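You operate a simulated robot arm through the tools that you are given. There is no shell and no other tool. Be economical: measure what you need, move in short steps, check, and stop when the job is done.

You run a simulated two-armed robot. Do the job below in one go: nothing can be reset, and whatever is moved stays where it is left.

JOB
Lock the width gauge at 100 and stand the white label carton in it.
Fine: the grey knob frees and locks; hold the gauge for both knobs; carton between stop and jaw.

Only the result counts: the job must be done as asked and must still hold three seconds after the hand-in. Knocking over, shifting, dropping, spilling or breaking anything else fails it.

ROBOT AND FRAMES
Two 6-joint arms with two-finger parallel grippers on one trunk, on a base that drives. Base frame: it is fixed to the floor where the robot stands at the start and does not move with it; the origin is under the middle of the robot, x ahead of it, y to its left, z up. Readings come in m, degrees, newtons and seconds.
The left shoulder is at the start at [0.07, 0.166, 1.445], the right one opposite. Places, roughly: lever with the grey knob [0.5, 0, 0.9]; slide with the orange knob [0.6, 0.2, 1]; winder lever with the red knob [1.2, -0.7, 1]; crank of the winder [1.2, -0.6, 1.1]; blue button of the winder [1.1, -0.6, 1.2]; lever with the green knob [1.3, -0.3, 0.9]; slide with the white knob [1.2, -0.4, 1]; black dial [1.2, -0.5, 0.9]; lever with the yellow knob [1.3, 0.3, 0.9]; pump handle [1.2, 0.5, 1]; filter slide [1.2, 0.6, 1]; ring of the filter box [1.2, 0.7, 1]; white button of the tag reader [0.9, 0.9, 1]; slide with the blue knob [0.8, 0.8, 1]; teal button of the tag reader [0.9, 0.6, 1]; lever with the brown knob [0.8, 0.4, 0.9]. Payload 3.91 kg a hand.
The tool frame of a hand sits at the grasp point between the pads (the TCP): z along the fingers, y along the line on which they close. The tips reach 0.03 m beyond it. Largest opening 0.11 m; finger width 0.02, thickness 0.01; the body of the gripper, 0.048 by 0.112 m, starts 0.055 m behind the TCP.
Orientation is told as [roll, pitch, yaw] about the base's x, y, z axes, in that order, counted from this pose: with the fingers straight down and closing along the base's y, the tool's x points along the base's -x, its y along +y and its z along -z.

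CONTROLS
- The arms move only by the tool move_arm. It takes "left_series", "right_series" or both (then of equal length, played together; a hand with none holds still); each is a list of rows, each an object (a shift or turn left out is 0, a gripper value left out holds the last) with "linear": the shift along the tool's x, y, z in units of 200 mm (1.0 is 200 mm), a list of three; "delta_rot": the turn, a rotation vector about the tool's x, y, z in units of 90 degrees (1.0 is 90 degrees), a list of three; "gripper": the finger opening in m, from 0 to 0.11. In form: [{"linear": [dx, dy, dz], "delta_rot": [ax, ay, az], "gripper": gripper}, ...]. A call has 1 to 10 rows; each row is the pose to reach, as a shift and turn from the pose commanded when the call began, along the tool's axes at that moment. A call with a number of a shift or a turn outside -1 to 1 is refused whole. A row lasts 0.2 s, in which the tool goes at most 0.05 m and 8.6 degrees; a call with a longer step from one row to the next is refused whole, and so is a gripper value outside its range. A pose out of reach is approached as far as the arm can. The call stops where the force on the tool passes 80 N (or 10 N more than at its start, if that is more) or the arm is blocked; 0.2 s more then pass. Each finger travels about 0.108 m/s and halts on what it meets, pressing with about 31 N; the grip force reading is that of the motor and also rises with nothing between the fingers. The clock runs only during rows and for 0.2 s after the last one: add rows that repeat a pose to give the fingers time. The reply holds the time, the measured pose of the TCP, the force on the tool along the base axes, the opening and the grip force, in the units named above and with some noise.
- Cameras (640 x 400 px; columns grow to the right, rows downward): "scene" is now at [0.1181, 0.0086, 1.6394]; the picture's right is [0.13, -0.99, 0.00], its down [-0.83, -0.11, -0.54] and it looks along [0.54, 0.07, -0.84] (base axes); focal length 286 px, centre (320, 200). "left" rides on the left gripper at [0.077, -0.007, -0.114] in its tool frame; the picture's right is [0.09, 1.00, 0.00], its down [-0.80, 0.07, -0.59] and it looks along [-0.59, 0.05, 0.80] (tool axes); focal length 270 px, centre (320, 200). "right" rides on the right gripper at [0.077, 0.007, -0.115] in its tool frame; the picture's right is [-0.09, 1.00, 0.00], its down [-0.80, -0.07, -0.59] and it looks along [-0.59, -0.05, 0.80] (tool axes); focal length 270 px, centre (320, 200). There is no depth. A picture from a camera that has moved, and an enlarged one, comes with that camera's place and axes in the base frame and with its lens.
- grab_frame(camera): a new picture of that camera. No time passes.
- move_column(by): slides the trunk up (or, below 0, down) by that many m; the arms and the scene camera ride with it, the base frame stays. It gives what a move gives, with no picture.
- base_move(legs): drives the robot by 1 to 6 legs, each [ahead, left, turn to the left] in m, m and degrees, along the robot's own axes; the way and the turn of a leg run together, so that a leg with both is an arc; at most 1.5 m and 180 degrees a leg. The arms and the cameras ride along, it lands a little off, and it stops where it bumps. It gives what a move gives.
- aim_head(pan, tilt): turns the head with the scene camera to pan (to the left, within 86 degrees either way) and tilt (down, from -29 to 69), counted from straight ahead of the robot. It gives what a move gives.
- enlarge(camera, box): a new picture of the part [left, top, right, bottom] of that camera's present view, enlarged. No time passes.
- sign_off(): hands the job in; it is judged then, once.

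Go step by step. Nothing tells you exact positions but the pictures and the camera data: compare them with the known pose of the tool, close in by small moves and look again before you grip or let go. The budget is 120 turns and 92 pictures, counting those below and the enlarged ones. Unless the task says otherwise, let go and move clear before handing in, and close with one line.

The tools are called after "Emit:" by a JSON object that holds its "fn" and its "kwargs". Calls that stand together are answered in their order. move_arm: Moves the arms, as the interface text tells. Its arguments: {"type":"object","properties":{"left_series":{"type":"array","items":{"type":"object","properties":{"linear":{"type":"array","items":{"type":"number"}},"delta_rot":{"type":"array","items":{"type":"number"}},"gripper":{"type":"number"}}}},"right_series":{"type":"array","items":{"type":"object","properties":{"linear":{"type":"array","items":{"type":"number"}},"delta_rot":{"type":"array","items":{"type":"number"}},"gripper":{"type":"number"}}}}},"required":[]} The other tools are called the same way: move_column (by) slides the trunk up or down; base_move (legs) drives the base; aim_head (pan, tilt) turns the head that bears the scene camera; grab_frame (camera) takes a picture; enlarge (camera, box) takes an enlarged picture of a part of a camera's view; sign_off () hands the job in.

At the start:

```text
t: 0.0
left_position: [0.4815, 0.3192, 0.9995]
left_tcp_rot: [0.0, 0.0, -0.1]
left_wrist_force: [-0.3, 1.0, 0.6]
left_width: 0.1098
left_grip_force: 0.0
right_position: [0.6737, -0.1559, 0.9994]
right_tcp_rot: [-0.1, 0.0, -0.1]
right_wrist_force: [-0.2, -0.8, -0.2]
right_width: 0.11
right_grip_force: 0.1
trunk travel left (down, up): [-0.94, 0.0]
robot x, y, heading: [0.0007, 0.001, -0.0]
head pan, tilt: [7.5, 57.1]
```

scene: 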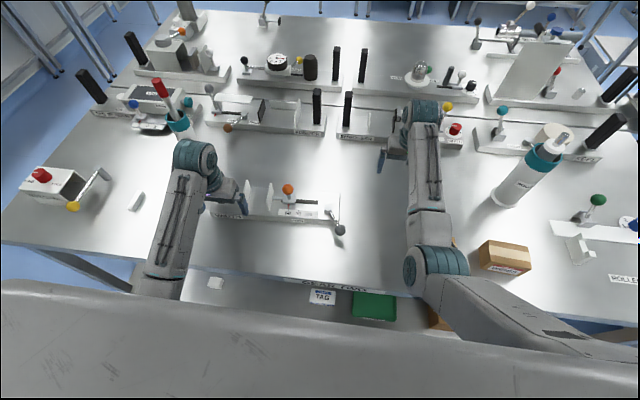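
right: 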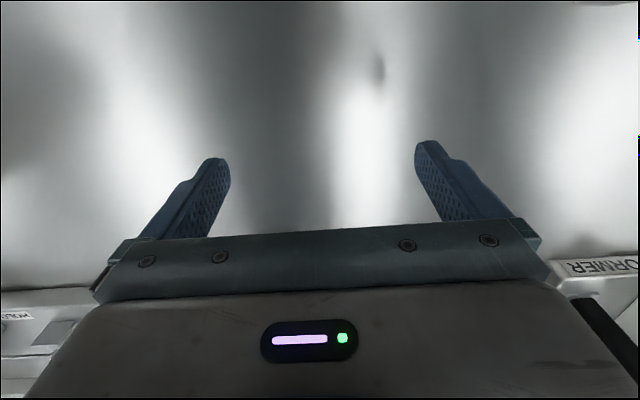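
left: 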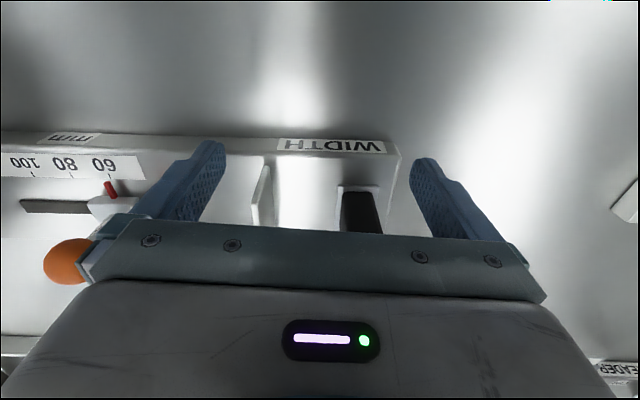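

I see the width gauge in front of the robot (orange slide knob, grey lever). I'll look closer at the gauge and at the things below the table edge, to find the white label carton.

Emit:
{"fn": "enlarge", "kwargs": {"camera": "scene", "box": [190, 160, 370, 272]}}

Emit:
{"fn": "enlarge", "kwargs": {"camera": "scene", "box": [190, 240, 450, 340]}}

```text
3.56 times, centred on (280, 216) of scene
camera zoom: at [0.1181, 0.0086, 1.6394], right [0.13, -0.99, 0.0], down [-0.83, -0.11, -0.54], along [0.54, 0.07, -0.84], focal length 1015 px, centre (462, 143)
```

zoom: 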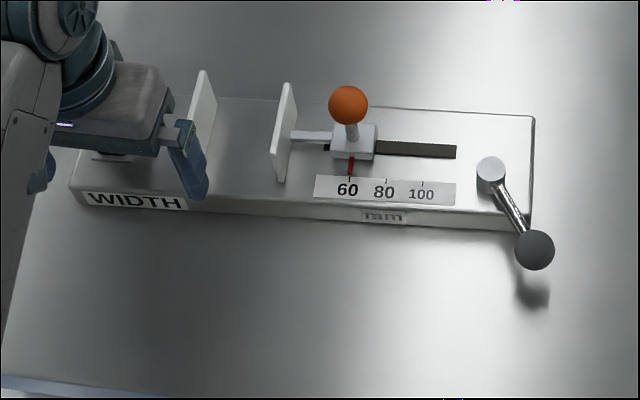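

```text
2.46 times, centred on (320, 290) of scene
camera zoom: at [0.1181, 0.0086, 1.6394], right [0.13, -0.99, 0.0], down [-0.83, -0.11, -0.54], along [0.54, 0.07, -0.84], focal length 703 px, centre (320, -22)
```

zoom: 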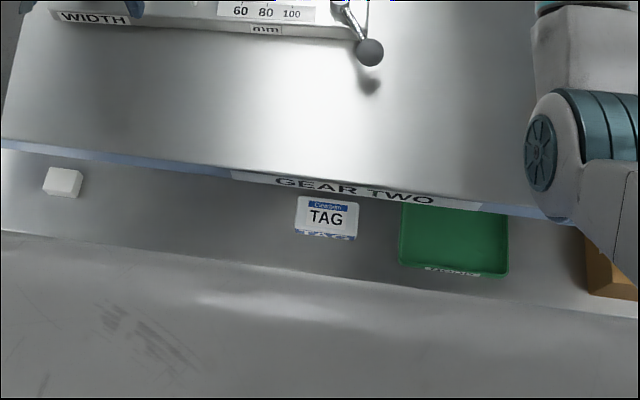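

The gauge reads 60, and there is a shelf below with several packs. Next I look at the cartons on the right and around.

Emit:
{"fn": "enlarge", "kwargs": {"camera": "scene", "box": [440, 180, 640, 305]}}

Emit:
{"fn": "enlarge", "kwargs": {"camera": "scene", "box": [0, 0, 320, 200]}}

Emit:
{"fn": "enlarge", "kwargs": {"camera": "scene", "box": [320, 0, 640, 200]}}

```text
3.20 times, centred on (540, 242) of scene
camera zoom: at [0.1181, 0.0086, 1.6394], right [0.13, -0.99, 0.0], down [-0.83, -0.11, -0.54], along [0.54, 0.07, -0.84], focal length 914 px, centre (-384, 64)
```

zoom: 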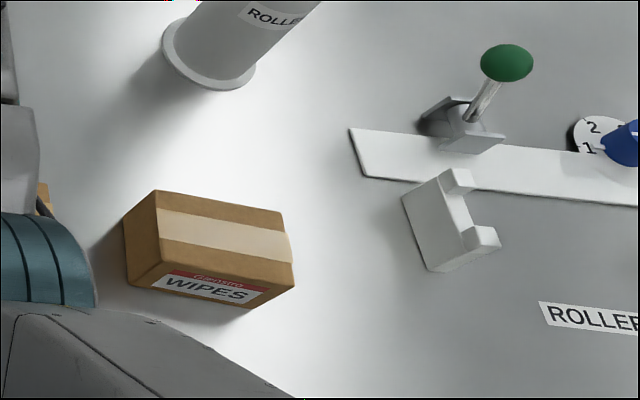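

```text
2.00 times, centred on (160, 100) of scene
camera zoom: at [0.1181, 0.0086, 1.6394], right [0.13, -0.99, 0.0], down [-0.83, -0.11, -0.54], along [0.54, 0.07, -0.84], focal length 571 px, centre (640, 400)
```

zoom: 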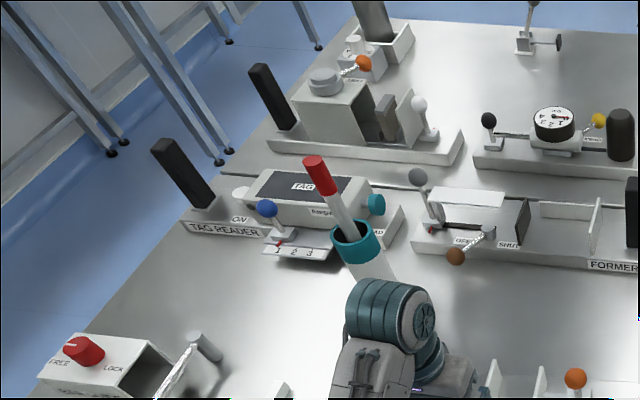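

```text
2.00 times, centred on (480, 100) of scene
camera zoom: at [0.1181, 0.0086, 1.6394], right [0.13, -0.99, 0.0], down [-0.83, -0.11, -0.54], along [0.54, 0.07, -0.84], focal length 571 px, centre (0, 400)
```

zoom: 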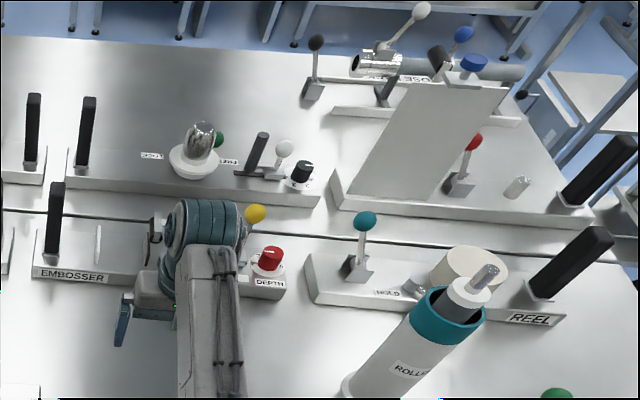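

No clearly matching carton on the bench yet. I look down at the shelf and to both sides.

Emit:
{"fn": "aim_head", "kwargs": {"pan": 0, "tilt": 69}}

Emit:
{"fn": "grab_frame", "kwargs": {"camera": "scene"}}

Emit:
{"fn": "aim_head", "kwargs": {"pan": 70, "tilt": 55}}

Emit:
{"fn": "grab_frame", "kwargs": {"camera": "scene"}}

Emit:
{"fn": "aim_head", "kwargs": {"pan": -70, "tilt": 55}}

Emit:
{"fn": "grab_frame", "kwargs": {"camera": "scene"}}

```text
t: 0.7
left_position: [0.4796, 0.3192, 1.0004]
left_tcp_rot: [0.0, 0.0, 0.1]
left_wrist_force: [-0.5, 0.8, 0.6]
left_width: 0.1101
left_grip_force: 0.0
right_position: [0.6742, -0.1562, 0.999]
right_tcp_rot: [0.0, 0.1, -0.1]
right_wrist_force: [-0.2, 0.6, 1.0]
right_width: 0.1097
right_grip_force: 0.1
trunk travel left (down, up): [-0.94, 0.0]
robot x, y, heading: [-0.0016, 0.0027, 0.0]
head pan, tilt: [0.0, 68.8]
```

```text
83 pictures are left
camera scene: at [0.1048, -0.0005, 1.6266], right [0.0, -1.0, 0.0], down [-0.93, 0.0, -0.36], along [0.36, 0.0, -0.93], focal length 286 px, centre (320, 200)
```

scene: 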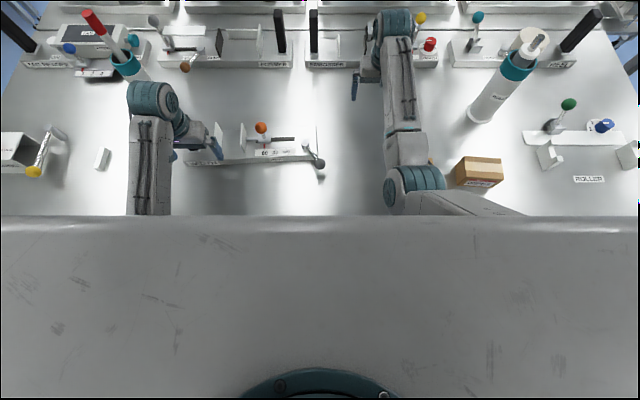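

```text
t: 2.1
left_position: [0.4809, 0.319, 0.999]
left_tcp_rot: [-0.1, 0.0, 0.0]
left_wrist_force: [0.6, 0.4, -0.5]
left_width: 0.1098
left_grip_force: 0.0
right_position: [0.6731, -0.156, 0.9998]
right_tcp_rot: [0.0, 0.1, -0.2]
right_wrist_force: [-0.3, 0.0, -0.2]
right_width: 0.11
right_grip_force: 0.0
trunk travel left (down, up): [-0.94, 0.0]
robot x, y, heading: [0.0015, 0.0002, 0.2]
head pan, tilt: [70.0, 55.0]
```

```text
82 pictures are left
camera scene: at [0.0735, 0.0672, 1.642], right [0.94, -0.34, 0.0], down [-0.28, -0.77, -0.57], along [0.2, 0.54, -0.82], focal length 286 px, centre (320, 200)
```

scene: 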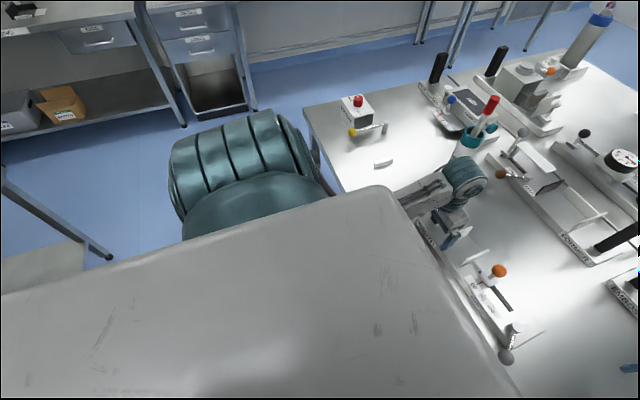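

```text
t: 4.4
left_position: [0.4802, 0.3187, 0.9994]
left_tcp_rot: [0.0, 0.1, -0.1]
left_wrist_force: [-0.5, -0.7, 0.1]
left_width: 0.1101
left_grip_force: 0.0
right_position: [0.6736, -0.1571, 0.9984]
right_tcp_rot: [0.0, 0.0, -0.1]
right_wrist_force: [-0.3, 0.1, -0.1]
right_width: 0.1099
right_grip_force: 0.1
trunk travel left (down, up): [-0.94, 0.0]
robot x, y, heading: [-0.0004, -0.0002, -0.3]
head pan, tilt: [-70.0, 55.0]
```

```text
81 pictures are left
camera scene: at [0.0735, -0.0683, 1.642], right [-0.94, -0.34, 0.0], down [-0.28, 0.77, -0.57], along [0.2, -0.54, -0.82], focal length 286 px, centre (320, 200)
```

scene: 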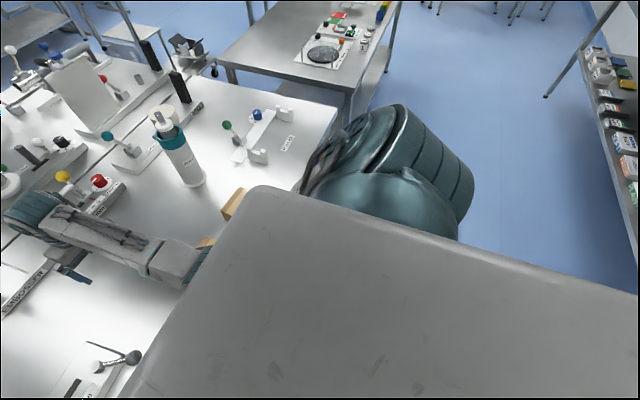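

The room has more benches and a rack on the right with small cartons. I zoom there and look wider.

Emit:
{"fn": "enlarge", "kwargs": {"camera": "scene", "box": [560, 40, 640, 240]}}

Emit:
{"fn": "aim_head", "kwargs": {"pan": -86, "tilt": 20}}

Emit:
{"fn": "grab_frame", "kwargs": {"camera": "scene"}}

Emit:
{"fn": "aim_head", "kwargs": {"pan": 86, "tilt": 20}}

Emit:
{"fn": "grab_frame", "kwargs": {"camera": "scene"}}

Emit:
{"fn": "aim_head", "kwargs": {"pan": 0, "tilt": 20}}

Emit:
{"fn": "grab_frame", "kwargs": {"camera": "scene"}}

```text
2.00 times, centred on (600, 140) of scene
camera zoom: at [0.0735, -0.0683, 1.642], right [-0.94, -0.34, 0.0], down [-0.28, 0.77, -0.57], along [0.2, -0.54, -0.82], focal length 571 px, centre (-240, 320)
```

zoom: 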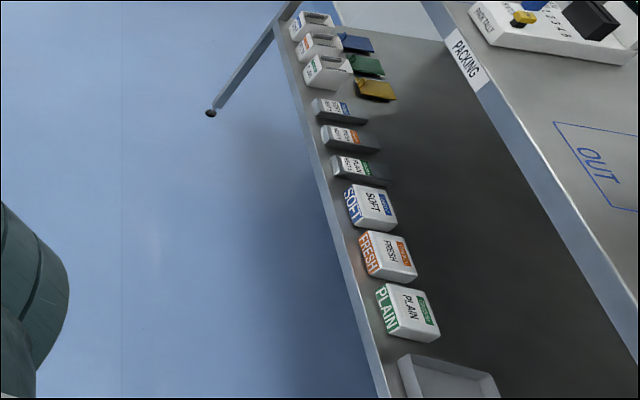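

```text
t: 5.4
left_position: [0.4803, 0.3188, 0.9989]
left_tcp_rot: [0.0, -0.1, 0.0]
left_wrist_force: [0.9, -0.3, 0.5]
left_width: 0.1099
left_grip_force: 0.0
right_position: [0.6735, -0.1557, 0.9994]
right_tcp_rot: [0.0, 0.0, -0.2]
right_wrist_force: [-0.6, 0.1, 0.6]
right_width: 0.1101
right_grip_force: 0.0
trunk travel left (down, up): [-0.94, 0.0]
robot x, y, heading: [0.0008, -0.0016, 0.1]
head pan, tilt: [-85.9, 20.0]
```

```text
79 pictures are left
camera scene: at [0.0555, -0.0934, 1.694], right [-1.0, -0.07, 0.0], down [-0.02, 0.34, -0.94], along [0.07, -0.94, -0.34], focal length 286 px, centre (320, 200)
```

scene: 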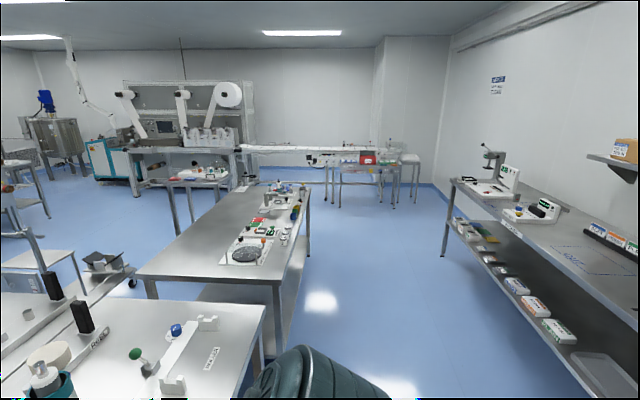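

```text
t: 8.0
left_position: [0.4804, 0.3187, 0.9989]
left_tcp_rot: [0.1, 0.0, 0.0]
left_wrist_force: [0.0, -1.4, -0.5]
left_width: 0.11
left_grip_force: 0.1
right_position: [0.6746, -0.1564, 0.9995]
right_tcp_rot: [0.0, 0.0, -0.1]
right_wrist_force: [0.0, -0.7, -0.7]
right_width: 0.11
right_grip_force: 0.1
trunk travel left (down, up): [-0.94, 0.0]
robot x, y, heading: [-0.0019, 0.0041, -0.1]
head pan, tilt: [85.9, 20.0]
```

```text
78 pictures are left
camera scene: at [0.0555, 0.0924, 1.6941], right [1.0, -0.07, 0.0], down [-0.02, -0.34, -0.94], along [0.07, 0.94, -0.34], focal length 286 px, centre (320, 200)
```

scene: 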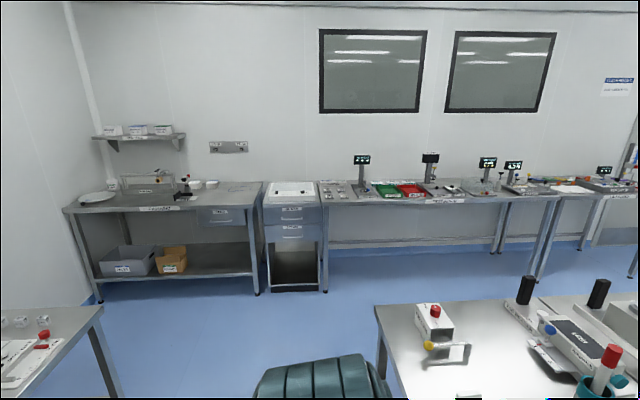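

```text
t: 9.6
left_position: [0.4798, 0.3192, 0.999]
left_tcp_rot: [0.0, 0.0, 0.0]
left_wrist_force: [-0.5, 0.5, 0.2]
left_width: 0.11
left_grip_force: 0.1
right_position: [0.6738, -0.1568, 0.9999]
right_tcp_rot: [0.0, 0.0, -0.2]
right_wrist_force: [-0.3, -0.9, 1.0]
right_width: 0.11
right_grip_force: 0.1
trunk travel left (down, up): [-0.94, 0.0]
robot x, y, heading: [-0.0006, -0.0026, -0.0]
head pan, tilt: [0.0, 20.0]
```

```text
77 pictures are left
camera scene: at [0.1419, -0.0004, 1.6941], right [0.0, -1.0, 0.0], down [-0.34, 0.0, -0.94], along [0.94, 0.0, -0.34], focal length 286 px, centre (320, 200)
```

scene: 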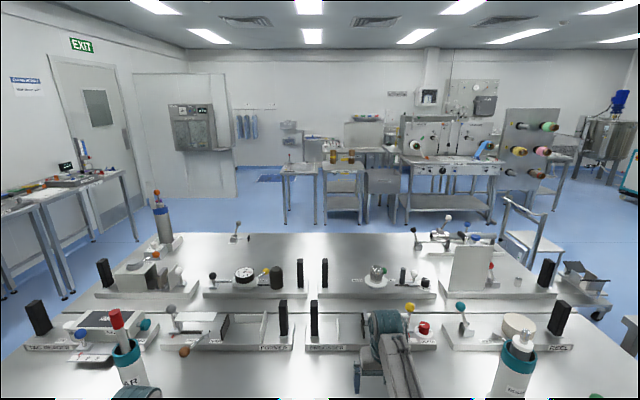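

The gauge is near [0.56, 0.15] and the shelf below holds a white TAG carton. I lift the left hand clear so that I can see the whole gauge.

Emit:
{"fn": "move_arm", "kwargs": {"left_series": [{"linear": [0, 0, -0.25]}, {"linear": [0, 0.2, -0.4]}, {"linear": [0, 0.4, -0.5]}, {"linear": [0, 0.6, -0.5]}, {"linear": [0, 0.75, -0.5]}]}}

Emit:
{"fn": "aim_head", "kwargs": {"pan": 8, "tilt": 60}}

Emit:
{"fn": "enlarge", "kwargs": {"camera": "scene", "box": [160, 120, 400, 270]}}

Emit:
{"fn": "grab_frame", "kwargs": {"camera": "left"}}

```text
t: 10.8
left_position: [0.4799, 0.472, 1.0983]
left_tcp_rot: [-0.1, 0.1, 0.1]
left_wrist_force: [0.5, -0.2, 1.1]
left_width: 0.1099
left_grip_force: 0.0
left hand out of reach, approached as far as the arm can: row 1, 2, 3, 4
right_position: [0.6746, -0.1554, 1.0002]
right_tcp_rot: [-0.1, 0.0, -0.1]
right_wrist_force: [0.0, 0.5, -0.8]
right_width: 0.11
right_grip_force: 0.0
trunk travel left (down, up): [-0.94, 0.0]
robot x, y, heading: [0.0031, 0.0001, -0.1]
head pan, tilt: [0.0, 20.0]
```

```text
t: 11.9
left_position: [0.4796, 0.4705, 1.0987]
left_tcp_rot: [0.0, 0.0, 0.1]
left_wrist_force: [0.2, 0.0, 0.4]
left_width: 0.11
left_grip_force: 0.0
right_position: [0.6745, -0.1569, 1.0004]
right_tcp_rot: [-0.1, 0.1, -0.2]
right_wrist_force: [-0.6, 0.3, -0.3]
right_width: 0.1102
right_grip_force: 0.1
trunk travel left (down, up): [-0.94, 0.0]
robot x, y, heading: [0.0009, 0.0047, 0.0]
head pan, tilt: [8.0, 60.0]
```

```text
2.67 times, centred on (280, 195) of scene
camera zoom: at [0.1152, 0.0082, 1.636], right [0.14, -0.99, 0.0], down [-0.86, -0.12, -0.5], along [0.5, 0.07, -0.87], focal length 761 px, centre (427, 213)
```

zoom: 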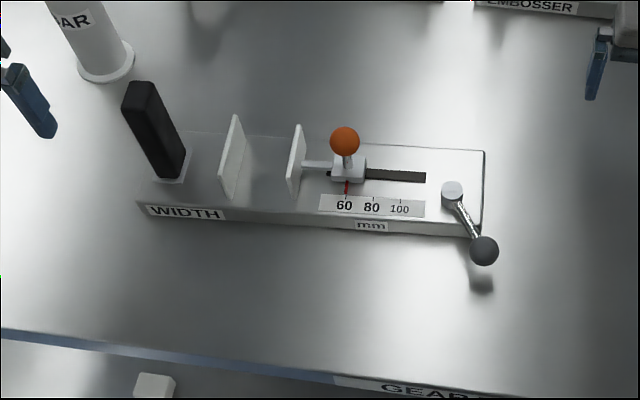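

```text
75 pictures are left
camera left: at [0.4024, 0.4644, 1.2128], right [-0.09, 1.0, 0.0], down [0.8, 0.07, 0.59], along [0.59, 0.05, -0.8], focal length 270 px, centre (320, 200)
```

left: 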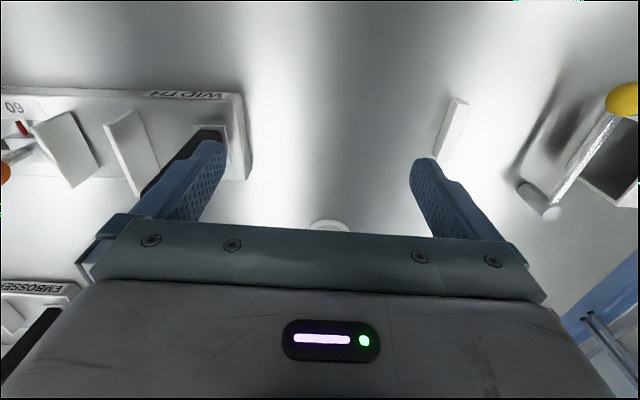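

The gauge shows handle (black post, left end), fixed stop, jaw at 60, orange knob and grey lever. I move the left hand in front of the handle and zoom on the lever.

Emit:
{"fn": "move_arm", "kwargs": {"left_series": [{"linear": [0.2, 0, 0]}, {"linear": [0.4, 0, 0]}, {"linear": [0.4, -0.22, 0.1]}, {"linear": [0.4, -0.44, 0.2]}, {"linear": [0.4, -0.64, 0.24]}]}}

Emit:
{"fn": "grab_frame", "kwargs": {"camera": "left"}}

Emit:
{"fn": "enlarge", "kwargs": {"camera": "scene", "box": [270, 160, 370, 222]}}

```text
t: 13.1
left_position: [0.391, 0.3546, 1.0421]
left_tcp_rot: [-0.1, -0.4, 0.0]
left_wrist_force: [0.2, -0.5, 0.1]
left_width: 0.1099
left_grip_force: 0.1
left hand out of reach, approached as far as the arm can: row 5
right_position: [0.6727, -0.1563, 1.0004]
right_tcp_rot: [0.0, -0.1, 0.0]
right_wrist_force: [0.2, -0.1, -0.4]
right_width: 0.1096
right_grip_force: 0.1
trunk travel left (down, up): [-0.94, 0.0]
robot x, y, heading: [0.0047, -0.0002, 0.0]
head pan, tilt: [8.0, 60.0]
```

```text
74 pictures are left
camera left: at [0.3134, 0.3497, 1.1551], right [-0.09, 1.0, 0.0], down [0.8, 0.07, 0.6], along [0.6, 0.05, -0.8], focal length 270 px, centre (320, 200)
```

left: 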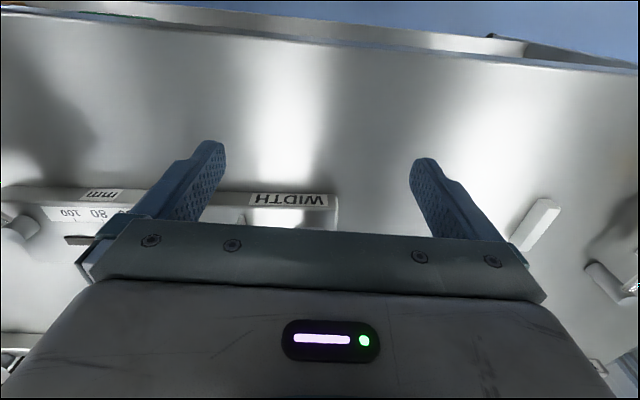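

```text
6.40 times, centred on (320, 191) of scene
camera zoom: at [0.1116, 0.0081, 1.6363], right [0.14, -0.99, 0.0], down [-0.86, -0.12, -0.5], along [0.5, 0.07, -0.87], focal length 1827 px, centre (320, 258)
```

zoom: 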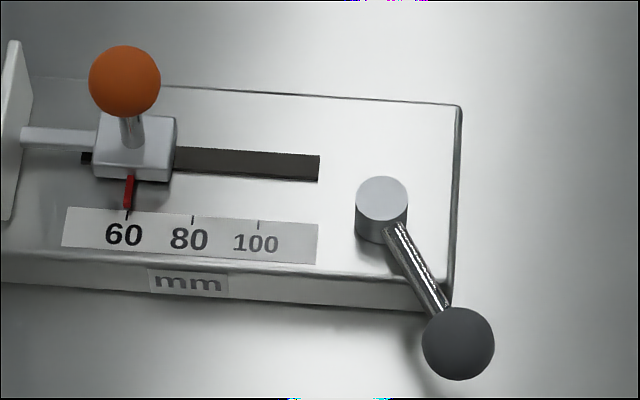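

The handle post should be near [0.535, 0.347], top about 1.07. I bring the open left fingers around it from the front and check before closing.

Emit:
{"fn": "move_arm", "kwargs": {"left_series": [{"linear": [-0.2, 0.01, 0.0]}, {"linear": [-0.4, 0.02, 0.0]}, {"linear": [-0.55, 0.02, 0.03]}, {"linear": [-0.55, 0.02, 0.03]}]}}

Emit:
{"fn": "grab_frame", "kwargs": {"camera": "left"}}

Emit:
{"fn": "enlarge", "kwargs": {"camera": "scene", "box": [160, 120, 400, 270]}}

```text
t: 14.1
left_position: [0.5049, 0.3654, 1.0237]
left_tcp_rot: [0.0, -0.2, 0.1]
left_wrist_force: [0.0, -0.1, 0.1]
left_width: 0.1099
left_grip_force: 0.1
left hand out of reach, approached as far as the arm can: row 1, 2, 3, 4
right_position: [0.6747, -0.1565, 1.0001]
right_tcp_rot: [0.0, 0.0, 0.0]
right_wrist_force: [0.2, 0.1, -0.6]
right_width: 0.11
right_grip_force: 0.1
trunk travel left (down, up): [-0.94, 0.0]
robot x, y, heading: [-0.0024, -0.0004, 0.0]
head pan, tilt: [8.0, 60.0]
```

```text
72 pictures are left
camera left: at [0.427, 0.3595, 1.1384], right [-0.09, 1.0, 0.0], down [0.8, 0.07, 0.6], along [0.6, 0.05, -0.8], focal length 270 px, centre (320, 200)
```

left: 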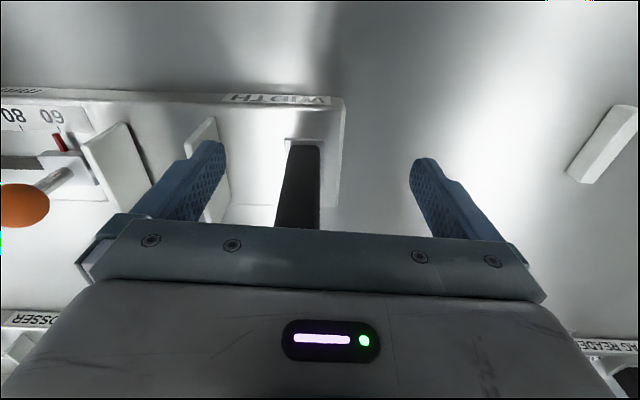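

```text
2.67 times, centred on (280, 195) of scene
camera zoom: at [0.1144, 0.0091, 1.636], right [0.14, -0.99, 0.0], down [-0.86, -0.12, -0.5], along [0.5, 0.07, -0.87], focal length 761 px, centre (427, 213)
```

zoom: 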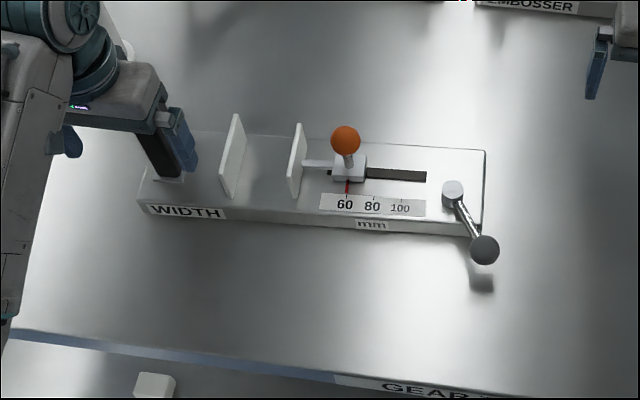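

The left hand is folded too tightly here (out of reach by being too close). I drive the base back 12 cm to give both arms room.

Emit:
{"fn": "base_move", "kwargs": {"legs": [[-0.12, 0, 0]]}}

Emit:
{"fn": "move_arm", "kwargs": {"left_series": [{"linear": [0, -0.03, 0]}, {"linear": [0, -0.06, 0]}]}}

```text
t: 15.3
left_position: [0.3885, 0.3648, 1.0228]
left_tcp_rot: [-0.1, 0.0, -0.1]
left_wrist_force: [0.6, 0.2, -0.2]
left_width: 0.1098
left_grip_force: 0.1
right_position: [0.5571, -0.1563, 0.9981]
right_tcp_rot: [0.0, 0.2, -0.1]
right_wrist_force: [0.8, 0.5, 0.5]
right_width: 0.1099
right_grip_force: 0.1
trunk travel left (down, up): [-0.94, 0.0]
robot x, y, heading: [-0.1192, -0.0007, -0.1]
head pan, tilt: [8.0, 60.0]
```

```text
t: 15.9
left_position: [0.3888, 0.3533, 1.0209]
left_tcp_rot: [-0.2, -0.5, -0.1]
left_wrist_force: [-0.3, -0.4, -0.4]
left_width: 0.1099
left_grip_force: 0.1
left hand out of reach, approached as far as the arm can: row 2
right_position: [0.5562, -0.1569, 0.998]
right_tcp_rot: [-0.1, 0.1, -0.1]
right_wrist_force: [0.5, 0.1, -0.3]
right_width: 0.1097
right_grip_force: 0.0
trunk travel left (down, up): [-0.94, 0.0]
robot x, y, heading: [-0.1207, 0.0009, -0.3]
head pan, tilt: [8.0, 60.0]
```

Now I go forward to the handle in this easier posture.

Emit:
{"fn": "move_arm", "kwargs": {"left_series": [{"linear": [-0.2, 0, -0.02]}, {"linear": [-0.4, -0.01, -0.04]}, {"linear": [-0.6, -0.02, -0.05]}, {"linear": [-0.72, -0.02, -0.05]}, {"linear": [-0.72, -0.02, -0.05]}]}}

Emit:
{"fn": "grab_frame", "kwargs": {"camera": "left"}}

Emit:
{"fn": "grab_frame", "kwargs": {"camera": "scene"}}

```text
t: 17.1
left_position: [0.5325, 0.3487, 1.0337]
left_tcp_rot: [-0.1, -0.3, -0.1]
left_wrist_force: [-0.3, -0.7, 0.2]
left_width: 0.1098
left_grip_force: 0.1
right_position: [0.5548, -0.1568, 0.9993]
right_tcp_rot: [0.0, 0.0, -0.1]
right_wrist_force: [0.4, -0.4, -0.1]
right_width: 0.1098
right_grip_force: 0.0
trunk travel left (down, up): [-0.94, 0.0]
robot x, y, heading: [-0.1193, 0.0003, 0.1]
head pan, tilt: [8.0, 60.0]
```

```text
70 pictures are left
camera left: at [0.4546, 0.3435, 1.1467], right [-0.09, 1.0, 0.0], down [0.8, 0.07, 0.6], along [0.6, 0.05, -0.8], focal length 270 px, centre (320, 200)
```

left: 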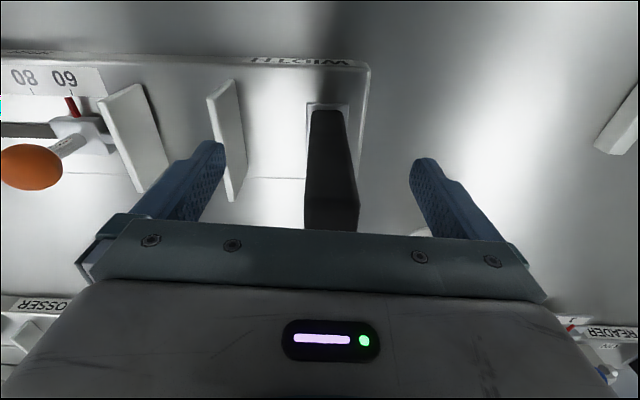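

```text
69 pictures are left
camera scene: at [-0.0035, 0.0088, 1.6359], right [0.14, -0.99, 0.0], down [-0.86, -0.12, -0.5], along [0.49, 0.07, -0.87], focal length 286 px, centre (320, 200)
```

scene: 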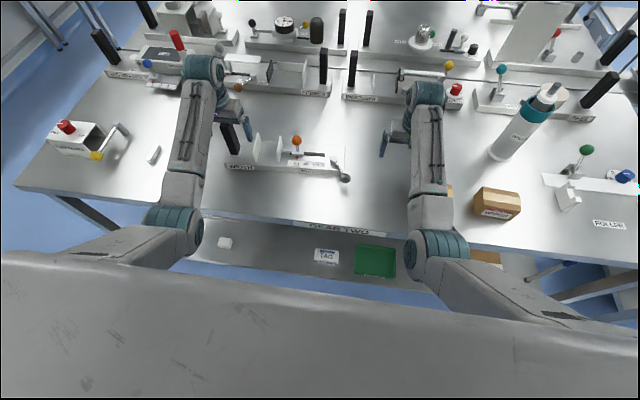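

The handle sits between the fingers, centre about [0.548, 0.355]. I advance 15 mm, shift 6 mm and close on it.

Emit:
{"fn": "move_arm", "kwargs": {"left_series": [{"linear": [-0.04, 0.03, 0]}, {"linear": [-0.08, 0.03, 0]}, {"linear": [-0.08, 0.03, 0]}]}}

Emit:
{"fn": "move_arm", "kwargs": {"left_series": [{"gripper": 0.04}, {"gripper": 0.03}, {"gripper": 0.02}, {"gripper": 0.01}, {"gripper": 0.005}, {"gripper": 0.005}]}}

Emit:
{"fn": "grab_frame", "kwargs": {"camera": "left"}}

```text
t: 17.9
left_position: [0.5477, 0.3548, 1.0308]
left_tcp_rot: [-0.1, -0.3, 0.0]
left_wrist_force: [-0.6, -0.1, -0.7]
left_width: 0.1097
left_grip_force: 0.0
right_position: [0.5539, -0.1571, 0.9996]
right_tcp_rot: [0.1, 0.0, -0.1]
right_wrist_force: [0.1, -0.3, -0.4]
right_width: 0.1102
right_grip_force: 0.1
trunk travel left (down, up): [-0.94, 0.0]
robot x, y, heading: [-0.1165, 0.0001, -0.1]
head pan, tilt: [8.0, 60.0]
```

```text
t: 19.3
left_position: [0.5491, 0.3548, 1.0331]
left_tcp_rot: [-0.1, -0.3, 0.0]
left_wrist_force: [0.6, 0.1, 0.1]
left_width: 0.0271
left_grip_force: 30.9
right_position: [0.5557, -0.1569, 0.9999]
right_tcp_rot: [0.0, 0.0, -0.1]
right_wrist_force: [-0.2, -0.6, 0.0]
right_width: 0.11
right_grip_force: 0.1
trunk travel left (down, up): [-0.94, 0.0]
robot x, y, heading: [-0.1171, -0.0007, 0.0]
head pan, tilt: [8.0, 60.0]
```

```text
68 pictures are left
camera left: at [0.4701, 0.3494, 1.1463], right [-0.09, 1.0, 0.0], down [0.8, 0.07, 0.6], along [0.6, 0.05, -0.8], focal length 270 px, centre (320, 200)
```

left: 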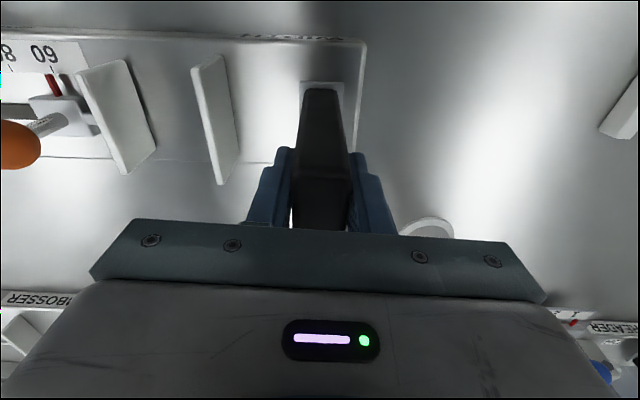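

The handle is firmly gripped. Now I bring the right hand over the grey knob.

Emit:
{"fn": "move_arm", "kwargs": {"right_series": [{"linear": [0.1, 0.15, -0.1]}, {"linear": [0.2, 0.3, -0.1]}, {"linear": [0.3, 0.45, -0.1]}, {"linear": [0.37, 0.6, -0.1]}, {"linear": [0.37, 0.7, -0.1]}, {"linear": [0.37, 0.7, -0.1]}]}}

Emit:
{"fn": "grab_frame", "kwargs": {"camera": "right"}}

Emit:
{"fn": "enlarge", "kwargs": {"camera": "scene", "box": [220, 100, 400, 212]}}

```text
t: 20.7
left_position: [0.5474, 0.3535, 1.0328]
left_tcp_rot: [-0.1, -0.3, -0.1]
left_wrist_force: [-0.2, -0.6, -0.4]
left_width: 0.0257
left_grip_force: 30.5
right_position: [0.5152, -0.1114, 1.0117]
right_tcp_rot: [-5.7, -1.8, -3.3]
right_wrist_force: [-0.1, -1.1, 0.8]
right_width: 0.11
right_grip_force: 0.1
right hand out of reach, approached as far as the arm can: row 4, 5, 6
trunk travel left (down, up): [-0.94, 0.0]
robot x, y, heading: [-0.1196, 0.0001, 0.0]
head pan, tilt: [8.0, 60.0]
```

```text
67 pictures are left
camera right: at [0.4359, -0.0878, 1.1228], right [0.15, 0.98, -0.1], down [0.78, -0.06, 0.62], along [0.61, -0.17, -0.78], focal length 270 px, centre (320, 200)
```

right: 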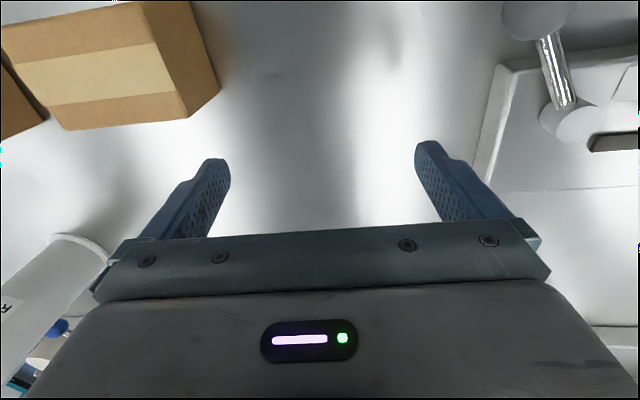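

```text
3.56 times, centred on (310, 156) of scene
camera zoom: at [-0.0041, 0.0084, 1.636], right [0.14, -0.99, 0.0], down [-0.86, -0.12, -0.5], along [0.5, 0.07, -0.87], focal length 1015 px, centre (356, 356)
```

zoom: 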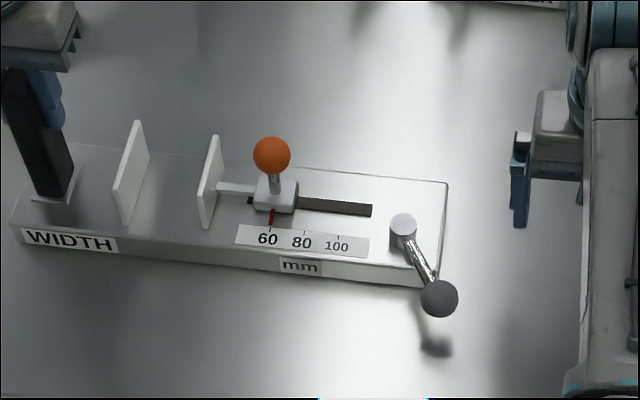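

The hands are too close to the body at this height. I release the handle, back the base off and shift it left so both the handle and the knobs are comfortable.

Emit:
{"fn": "move_arm", "kwargs": {"left_series": [{"gripper": 0.11}, {"gripper": 0.11}, {"gripper": 0.11}, {"gripper": 0.11}], "right_series": [{"linear": [0, -0.15, 0]}, {"linear": [0, -0.3, 0]}, {"linear": [0, -0.45, 0.0]}, {"linear": [0, -0.6, 0.1]}]}}

Emit:
{"fn": "base_move", "kwargs": {"legs": [[-0.09, 0, 0], [0, 0.15, 0]]}}

Emit:
{"fn": "grab_frame", "kwargs": {"camera": "left"}}

Emit:
{"fn": "grab_frame", "kwargs": {"camera": "right"}}

```text
t: 21.7
left_position: [0.5486, 0.3526, 1.0343]
left_tcp_rot: [0.0, -0.3, -0.2]
left_wrist_force: [-0.5, -0.3, 0.8]
left_width: 0.1099
left_grip_force: 0.0
right_position: [0.4943, -0.1584, 0.9902]
right_tcp_rot: [0.2, 0.2, -0.2]
right_wrist_force: [0.4, -0.4, 0.7]
right_width: 0.1098
right_grip_force: 0.0
trunk travel left (down, up): [-0.94, 0.0]
robot x, y, heading: [-0.1182, 0.003, -0.0]
head pan, tilt: [8.0, 60.0]
```

```text
t: 23.8
left_position: [0.4582, 0.5042, 1.0325]
left_tcp_rot: [0.0, -0.2, -0.1]
left_wrist_force: [-0.1, -1.0, 0.5]
left_width: 0.1103
left_grip_force: 0.0
right_position: [0.4051, -0.0085, 0.9913]
right_tcp_rot: [0.1, 0.0, -0.1]
right_wrist_force: [-0.3, 0.1, -0.1]
right_width: 0.1099
right_grip_force: 0.1
trunk travel left (down, up): [-0.94, 0.0]
robot x, y, heading: [-0.2048, 0.1519, -0.2]
head pan, tilt: [8.0, 60.0]
```

```text
65 pictures are left
camera left: at [0.3794, 0.4985, 1.1475], right [-0.09, 1.0, 0.0], down [0.8, 0.07, 0.6], along [0.6, 0.05, -0.8], focal length 270 px, centre (320, 200)
```

left: 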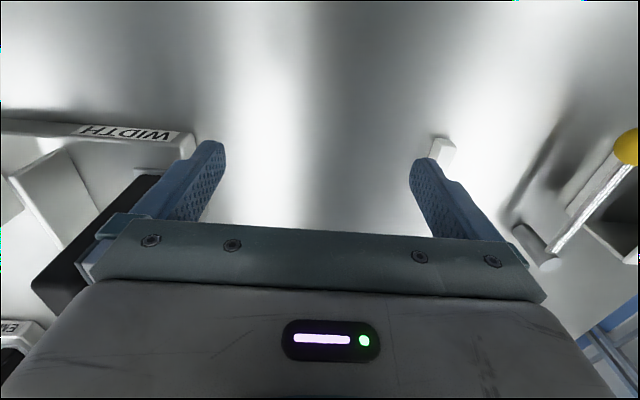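

```text
64 pictures are left
camera right: at [0.3279, -0.0002, 1.1056], right [0.09, 1.0, 0.0], down [0.8, -0.07, 0.59], along [0.59, -0.05, -0.8], focal length 270 px, centre (320, 200)
```

right: 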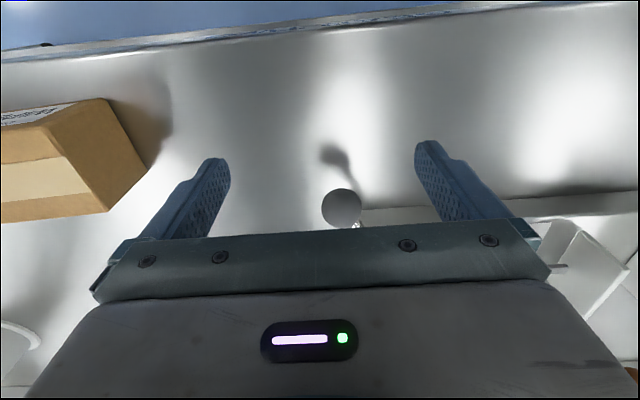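

The knob is at about [0.466, 0.005, 0.93]. I return the left hand to the handle and look before closing.

Emit:
{"fn": "move_arm", "kwargs": {"left_series": [{"linear": [0, -0.25, 0]}, {"linear": [0, -0.5, 0]}, {"linear": [0, -0.745, 0]}, {"linear": [-0.15, -0.745, 0]}, {"linear": [-0.3, -0.745, 0]}, {"linear": [-0.45, -0.745, 0]}, {"linear": [-0.45, -0.745, 0]}]}}

Emit:
{"fn": "grab_frame", "kwargs": {"camera": "left"}}

```text
t: 25.4
left_position: [0.5495, 0.3583, 1.0334]
left_tcp_rot: [-0.1, -0.3, 0.1]
left_wrist_force: [-0.3, -0.2, 0.4]
left_width: 0.1099
left_grip_force: 0.1
right_position: [0.4064, -0.0063, 0.9917]
right_tcp_rot: [0.0, 0.0, -0.1]
right_wrist_force: [-0.9, -0.3, -0.3]
right_width: 0.1097
right_grip_force: 0.1
trunk travel left (down, up): [-0.94, 0.0]
robot x, y, heading: [-0.2109, 0.148, 0.0]
head pan, tilt: [8.0, 60.0]
```

```text
63 pictures are left
camera left: at [0.4707, 0.3523, 1.1474], right [-0.09, 1.0, 0.0], down [0.8, 0.07, 0.6], along [0.6, 0.05, -0.8], focal length 270 px, centre (320, 200)
```

left: 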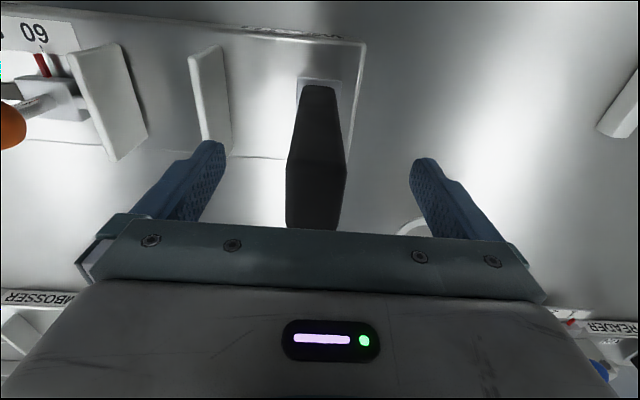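

The handle is centred; I close the left hand, then bring the right one over the knob with a narrower opening.

Emit:
{"fn": "move_arm", "kwargs": {"left_series": [{"gripper": 0.06}, {"gripper": 0.03}, {"gripper": 0.01}, {"gripper": 0.005}, {"gripper": 0.005}, {"gripper": 0.005}], "right_series": [{"linear": [-0.1, 0.02, -0.05], "gripper": 0.07}, {"linear": [-0.2, 0.05, -0.05], "gripper": 0.07}, {"linear": [-0.3, 0.055, -0.05], "gripper": 0.07}, {"linear": [-0.3, 0.055, 0], "gripper": 0.07}, {"linear": [-0.3, 0.055, 0], "gripper": 0.07}, {"linear": [-0.3, 0.055, 0], "gripper": 0.07}]}}

Emit:
{"fn": "grab_frame", "kwargs": {"camera": "right"}}

Emit:
{"fn": "grab_frame", "kwargs": {"camera": "scene"}}

```text
t: 26.8
left_position: [0.5491, 0.3558, 1.0321]
left_tcp_rot: [-0.1, -0.3, -0.1]
left_wrist_force: [1.4, -2.3, -0.3]
left_width: 0.0259
left_grip_force: 31.0
right_position: [0.4666, 0.0044, 0.9909]
right_tcp_rot: [0.1, 0.0, -0.1]
right_wrist_force: [-1.4, 0.2, 0.2]
right_width: 0.0699
right_grip_force: 0.1
trunk travel left (down, up): [-0.94, 0.0]
robot x, y, heading: [-0.2098, 0.1493, -0.1]
head pan, tilt: [8.0, 60.0]
```

```text
62 pictures are left
camera right: at [0.3893, 0.0124, 1.1053], right [0.09, 1.0, 0.0], down [0.8, -0.07, 0.59], along [0.59, -0.05, -0.8], focal length 270 px, centre (320, 200)
```

right: 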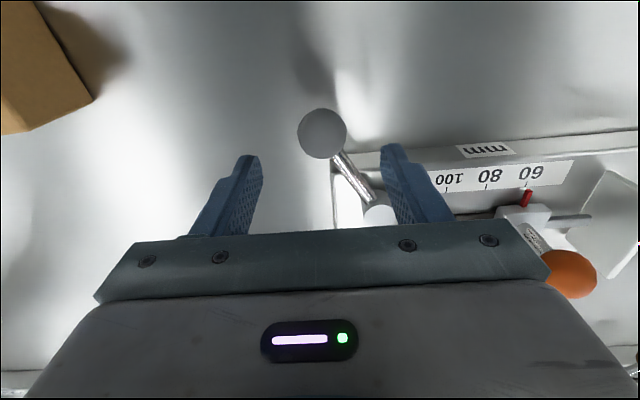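

```text
61 pictures are left
camera scene: at [-0.0928, 0.1591, 1.6359], right [0.14, -0.99, 0.0], down [-0.86, -0.12, -0.5], along [0.49, 0.07, -0.87], focal length 286 px, centre (320, 200)
```

scene: 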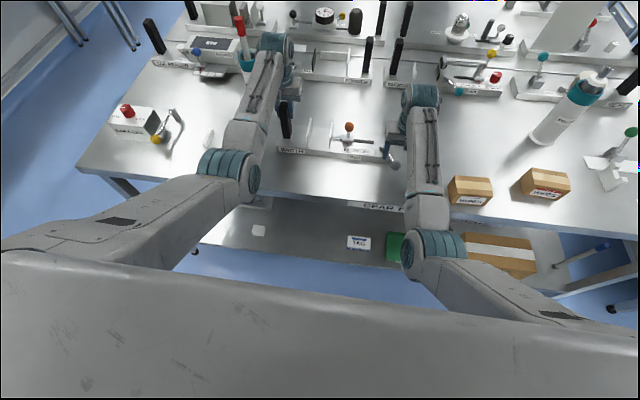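

The knob centre triangulates to [0.456, 0.006, 0.944]. I lower the right hand onto it and grip.

Emit:
{"fn": "move_arm", "kwargs": {"right_series": [{"linear": [0.045, 0.01, 0.1]}, {"linear": [0.045, 0.01, 0.21]}, {"linear": [0.045, 0.01, 0.21], "gripper": 0.05}, {"linear": [0.045, 0.01, 0.21], "gripper": 0.03}, {"linear": [0.045, 0.01, 0.21], "gripper": 0.015}, {"linear": [0.045, 0.01, 0.21], "gripper": 0.015}, {"linear": [0.045, 0.01, 0.21], "gripper": 0.015}]}}

Emit:
{"fn": "grab_frame", "kwargs": {"camera": "right"}}

```text
t: 28.4
left_position: [0.5487, 0.3583, 1.0337]
left_tcp_rot: [-0.2, -0.2, 0.0]
left_wrist_force: [-2.5, -3.2, -0.6]
left_width: 0.0258
left_grip_force: 30.8
right_position: [0.458, 0.0058, 0.9489]
right_tcp_rot: [0.0, 0.0, -0.1]
right_wrist_force: [0.6, 5.2, 0.0]
right_width: 0.0312
right_grip_force: 31.4
trunk travel left (down, up): [-0.94, 0.0]
robot x, y, heading: [-0.2084, 0.1502, 0.1]
head pan, tilt: [8.0, 60.0]
```

```text
60 pictures are left
camera right: at [0.3797, 0.0148, 1.0633], right [0.09, 1.0, 0.0], down [0.8, -0.07, 0.59], along [0.59, -0.05, -0.8], focal length 270 px, centre (320, 200)
```

right: 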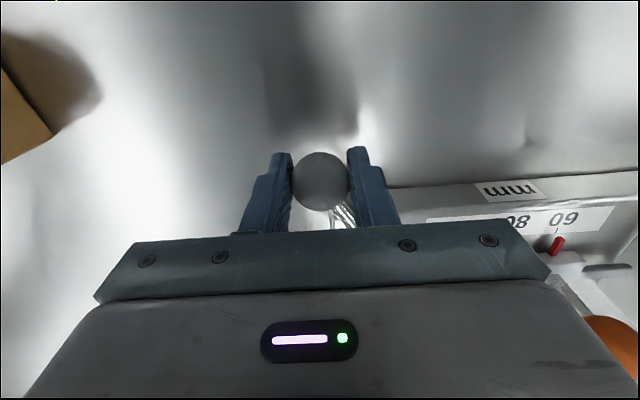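

The knob is held. I test the turning direction with a small arc to the right, watching force.

Emit:
{"fn": "move_arm", "kwargs": {"right_series": [{"linear": [-0.016, -0.025, 0]}, {"linear": [-0.031, -0.049, 0]}, {"linear": [-0.031, -0.049, 0]}]}}

```text
t: 29.2
left_position: [0.5487, 0.3534, 1.0334]
left_tcp_rot: [-0.5, -0.3, -0.3]
left_wrist_force: [-2.9, -36.5, -0.2]
left_width: 0.0265
left_grip_force: 30.9
right_position: [0.4633, 0.0008, 0.9505]
right_tcp_rot: [0.4, -0.1, 0.1]
right_wrist_force: [6.9, 37.8, 6.5]
right_width: 0.0316
right_grip_force: 31.2
trunk travel left (down, up): [-0.94, 0.0]
robot x, y, heading: [-0.2091, 0.1508, -0.0]
head pan, tilt: [8.0, 60.0]
```

It blocks that way, so the lever frees the other way (to the left). I go back and test leftward.

Emit:
{"fn": "move_arm", "kwargs": {"right_series": [{"linear": [0.016, 0.025, 0]}, {"linear": [0.031, 0.049, 0]}, {"linear": [0.052, 0.099, 0]}, {"linear": [0.066, 0.152, 0]}, {"linear": [0.066, 0.152, 0]}]}}

Emit:
{"fn": "grab_frame", "kwargs": {"camera": "right"}}

```text
t: 30.4
left_position: [0.5497, 0.3606, 1.0327]
left_tcp_rot: [0.0, -0.3, 0.1]
left_wrist_force: [3.9, 18.7, 0.4]
left_width: 0.0262
left_grip_force: 31.2
right_position: [0.4488, 0.0288, 0.9481]
right_tcp_rot: [-0.2, 0.2, -0.1]
right_wrist_force: [-6.0, -16.5, 1.1]
right_width: 0.0315
right_grip_force: 31.4
trunk travel left (down, up): [-0.94, 0.0]
robot x, y, heading: [-0.2039, 0.1512, 0.1]
head pan, tilt: [8.0, 60.0]
```

```text
59 pictures are left
camera right: at [0.3722, 0.0366, 1.0631], right [0.09, 1.0, 0.0], down [0.8, -0.07, 0.59], along [0.59, -0.06, -0.81], focal length 270 px, centre (320, 200)
```

right: 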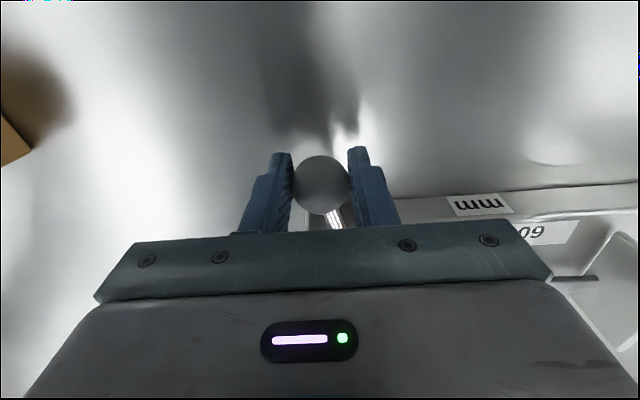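

Leftward it turns. I continue along the arc.

Emit:
{"fn": "move_arm", "kwargs": {"right_series": [{"linear": [0.012, 0.046, 0]}, {"linear": [0.0235, 0.0925, 0]}, {"linear": [0.019, 0.135, 0]}, {"linear": [0.0145, 0.179, 0]}, {"linear": [0.0145, 0.179, 0]}]}}

Emit:
{"fn": "grab_frame", "kwargs": {"camera": "right"}}

```text
t: 31.6
left_position: [0.5486, 0.3583, 1.0348]
left_tcp_rot: [-0.1, -0.3, 0.0]
left_wrist_force: [4.5, 15.1, 0.3]
left_width: 0.0258
left_grip_force: 31.1
right_position: [0.4467, 0.0636, 0.9492]
right_tcp_rot: [0.0, 0.0, 0.0]
right_wrist_force: [-3.5, -11.2, -0.6]
right_width: 0.0307
right_grip_force: 30.6
trunk travel left (down, up): [-0.94, 0.0]
robot x, y, heading: [-0.2069, 0.1509, 0.2]
head pan, tilt: [8.0, 60.0]
```

```text
58 pictures are left
camera right: at [0.3695, 0.0721, 1.0637], right [0.09, 1.0, 0.0], down [0.8, -0.07, 0.59], along [0.59, -0.05, -0.8], focal length 270 px, centre (320, 200)
```

right: 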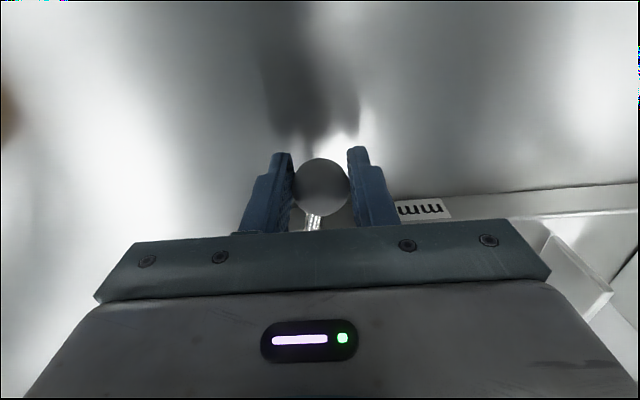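

Still turning freely with about 11 N. Onward along the arc.

Emit:
{"fn": "move_arm", "kwargs": {"right_series": [{"linear": [-0.012, 0.042, 0]}, {"linear": [-0.027, 0.0825, 0]}, {"linear": [-0.046, 0.117, 0]}, {"linear": [-0.066, 0.1515, 0]}, {"linear": [-0.066, 0.1515, 0]}]}}

Emit:
{"fn": "grab_frame", "kwargs": {"camera": "right"}}

```text
t: 32.8
left_position: [0.5485, 0.3631, 1.0371]
left_tcp_rot: [0.4, -0.7, 0.2]
left_wrist_force: [16.6, 43.4, 5.6]
left_width: 0.0262
left_grip_force: 31.0
right_position: [0.4581, 0.0868, 0.9485]
right_tcp_rot: [-0.6, 0.0, -0.3]
right_wrist_force: [-21.0, -47.4, 3.7]
right_width: 0.0313
right_grip_force: 30.7
trunk travel left (down, up): [-0.94, 0.0]
robot x, y, heading: [-0.2066, 0.1503, 0.1]
head pan, tilt: [8.0, 60.0]
```

```text
57 pictures are left
camera right: at [0.3804, 0.0969, 1.0638], right [0.09, 1.0, -0.01], down [0.8, -0.07, 0.59], along [0.59, -0.06, -0.8], focal length 270 px, centre (320, 200)
```

right: 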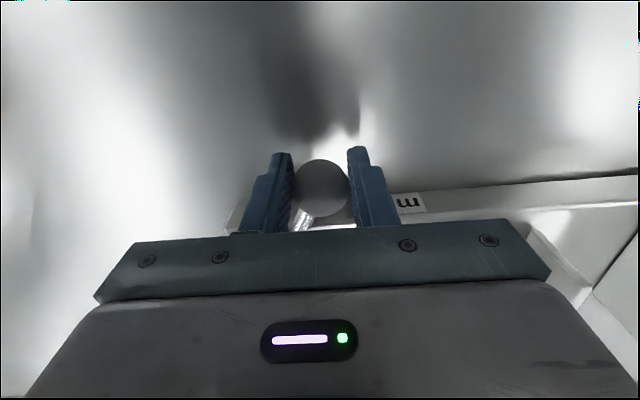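

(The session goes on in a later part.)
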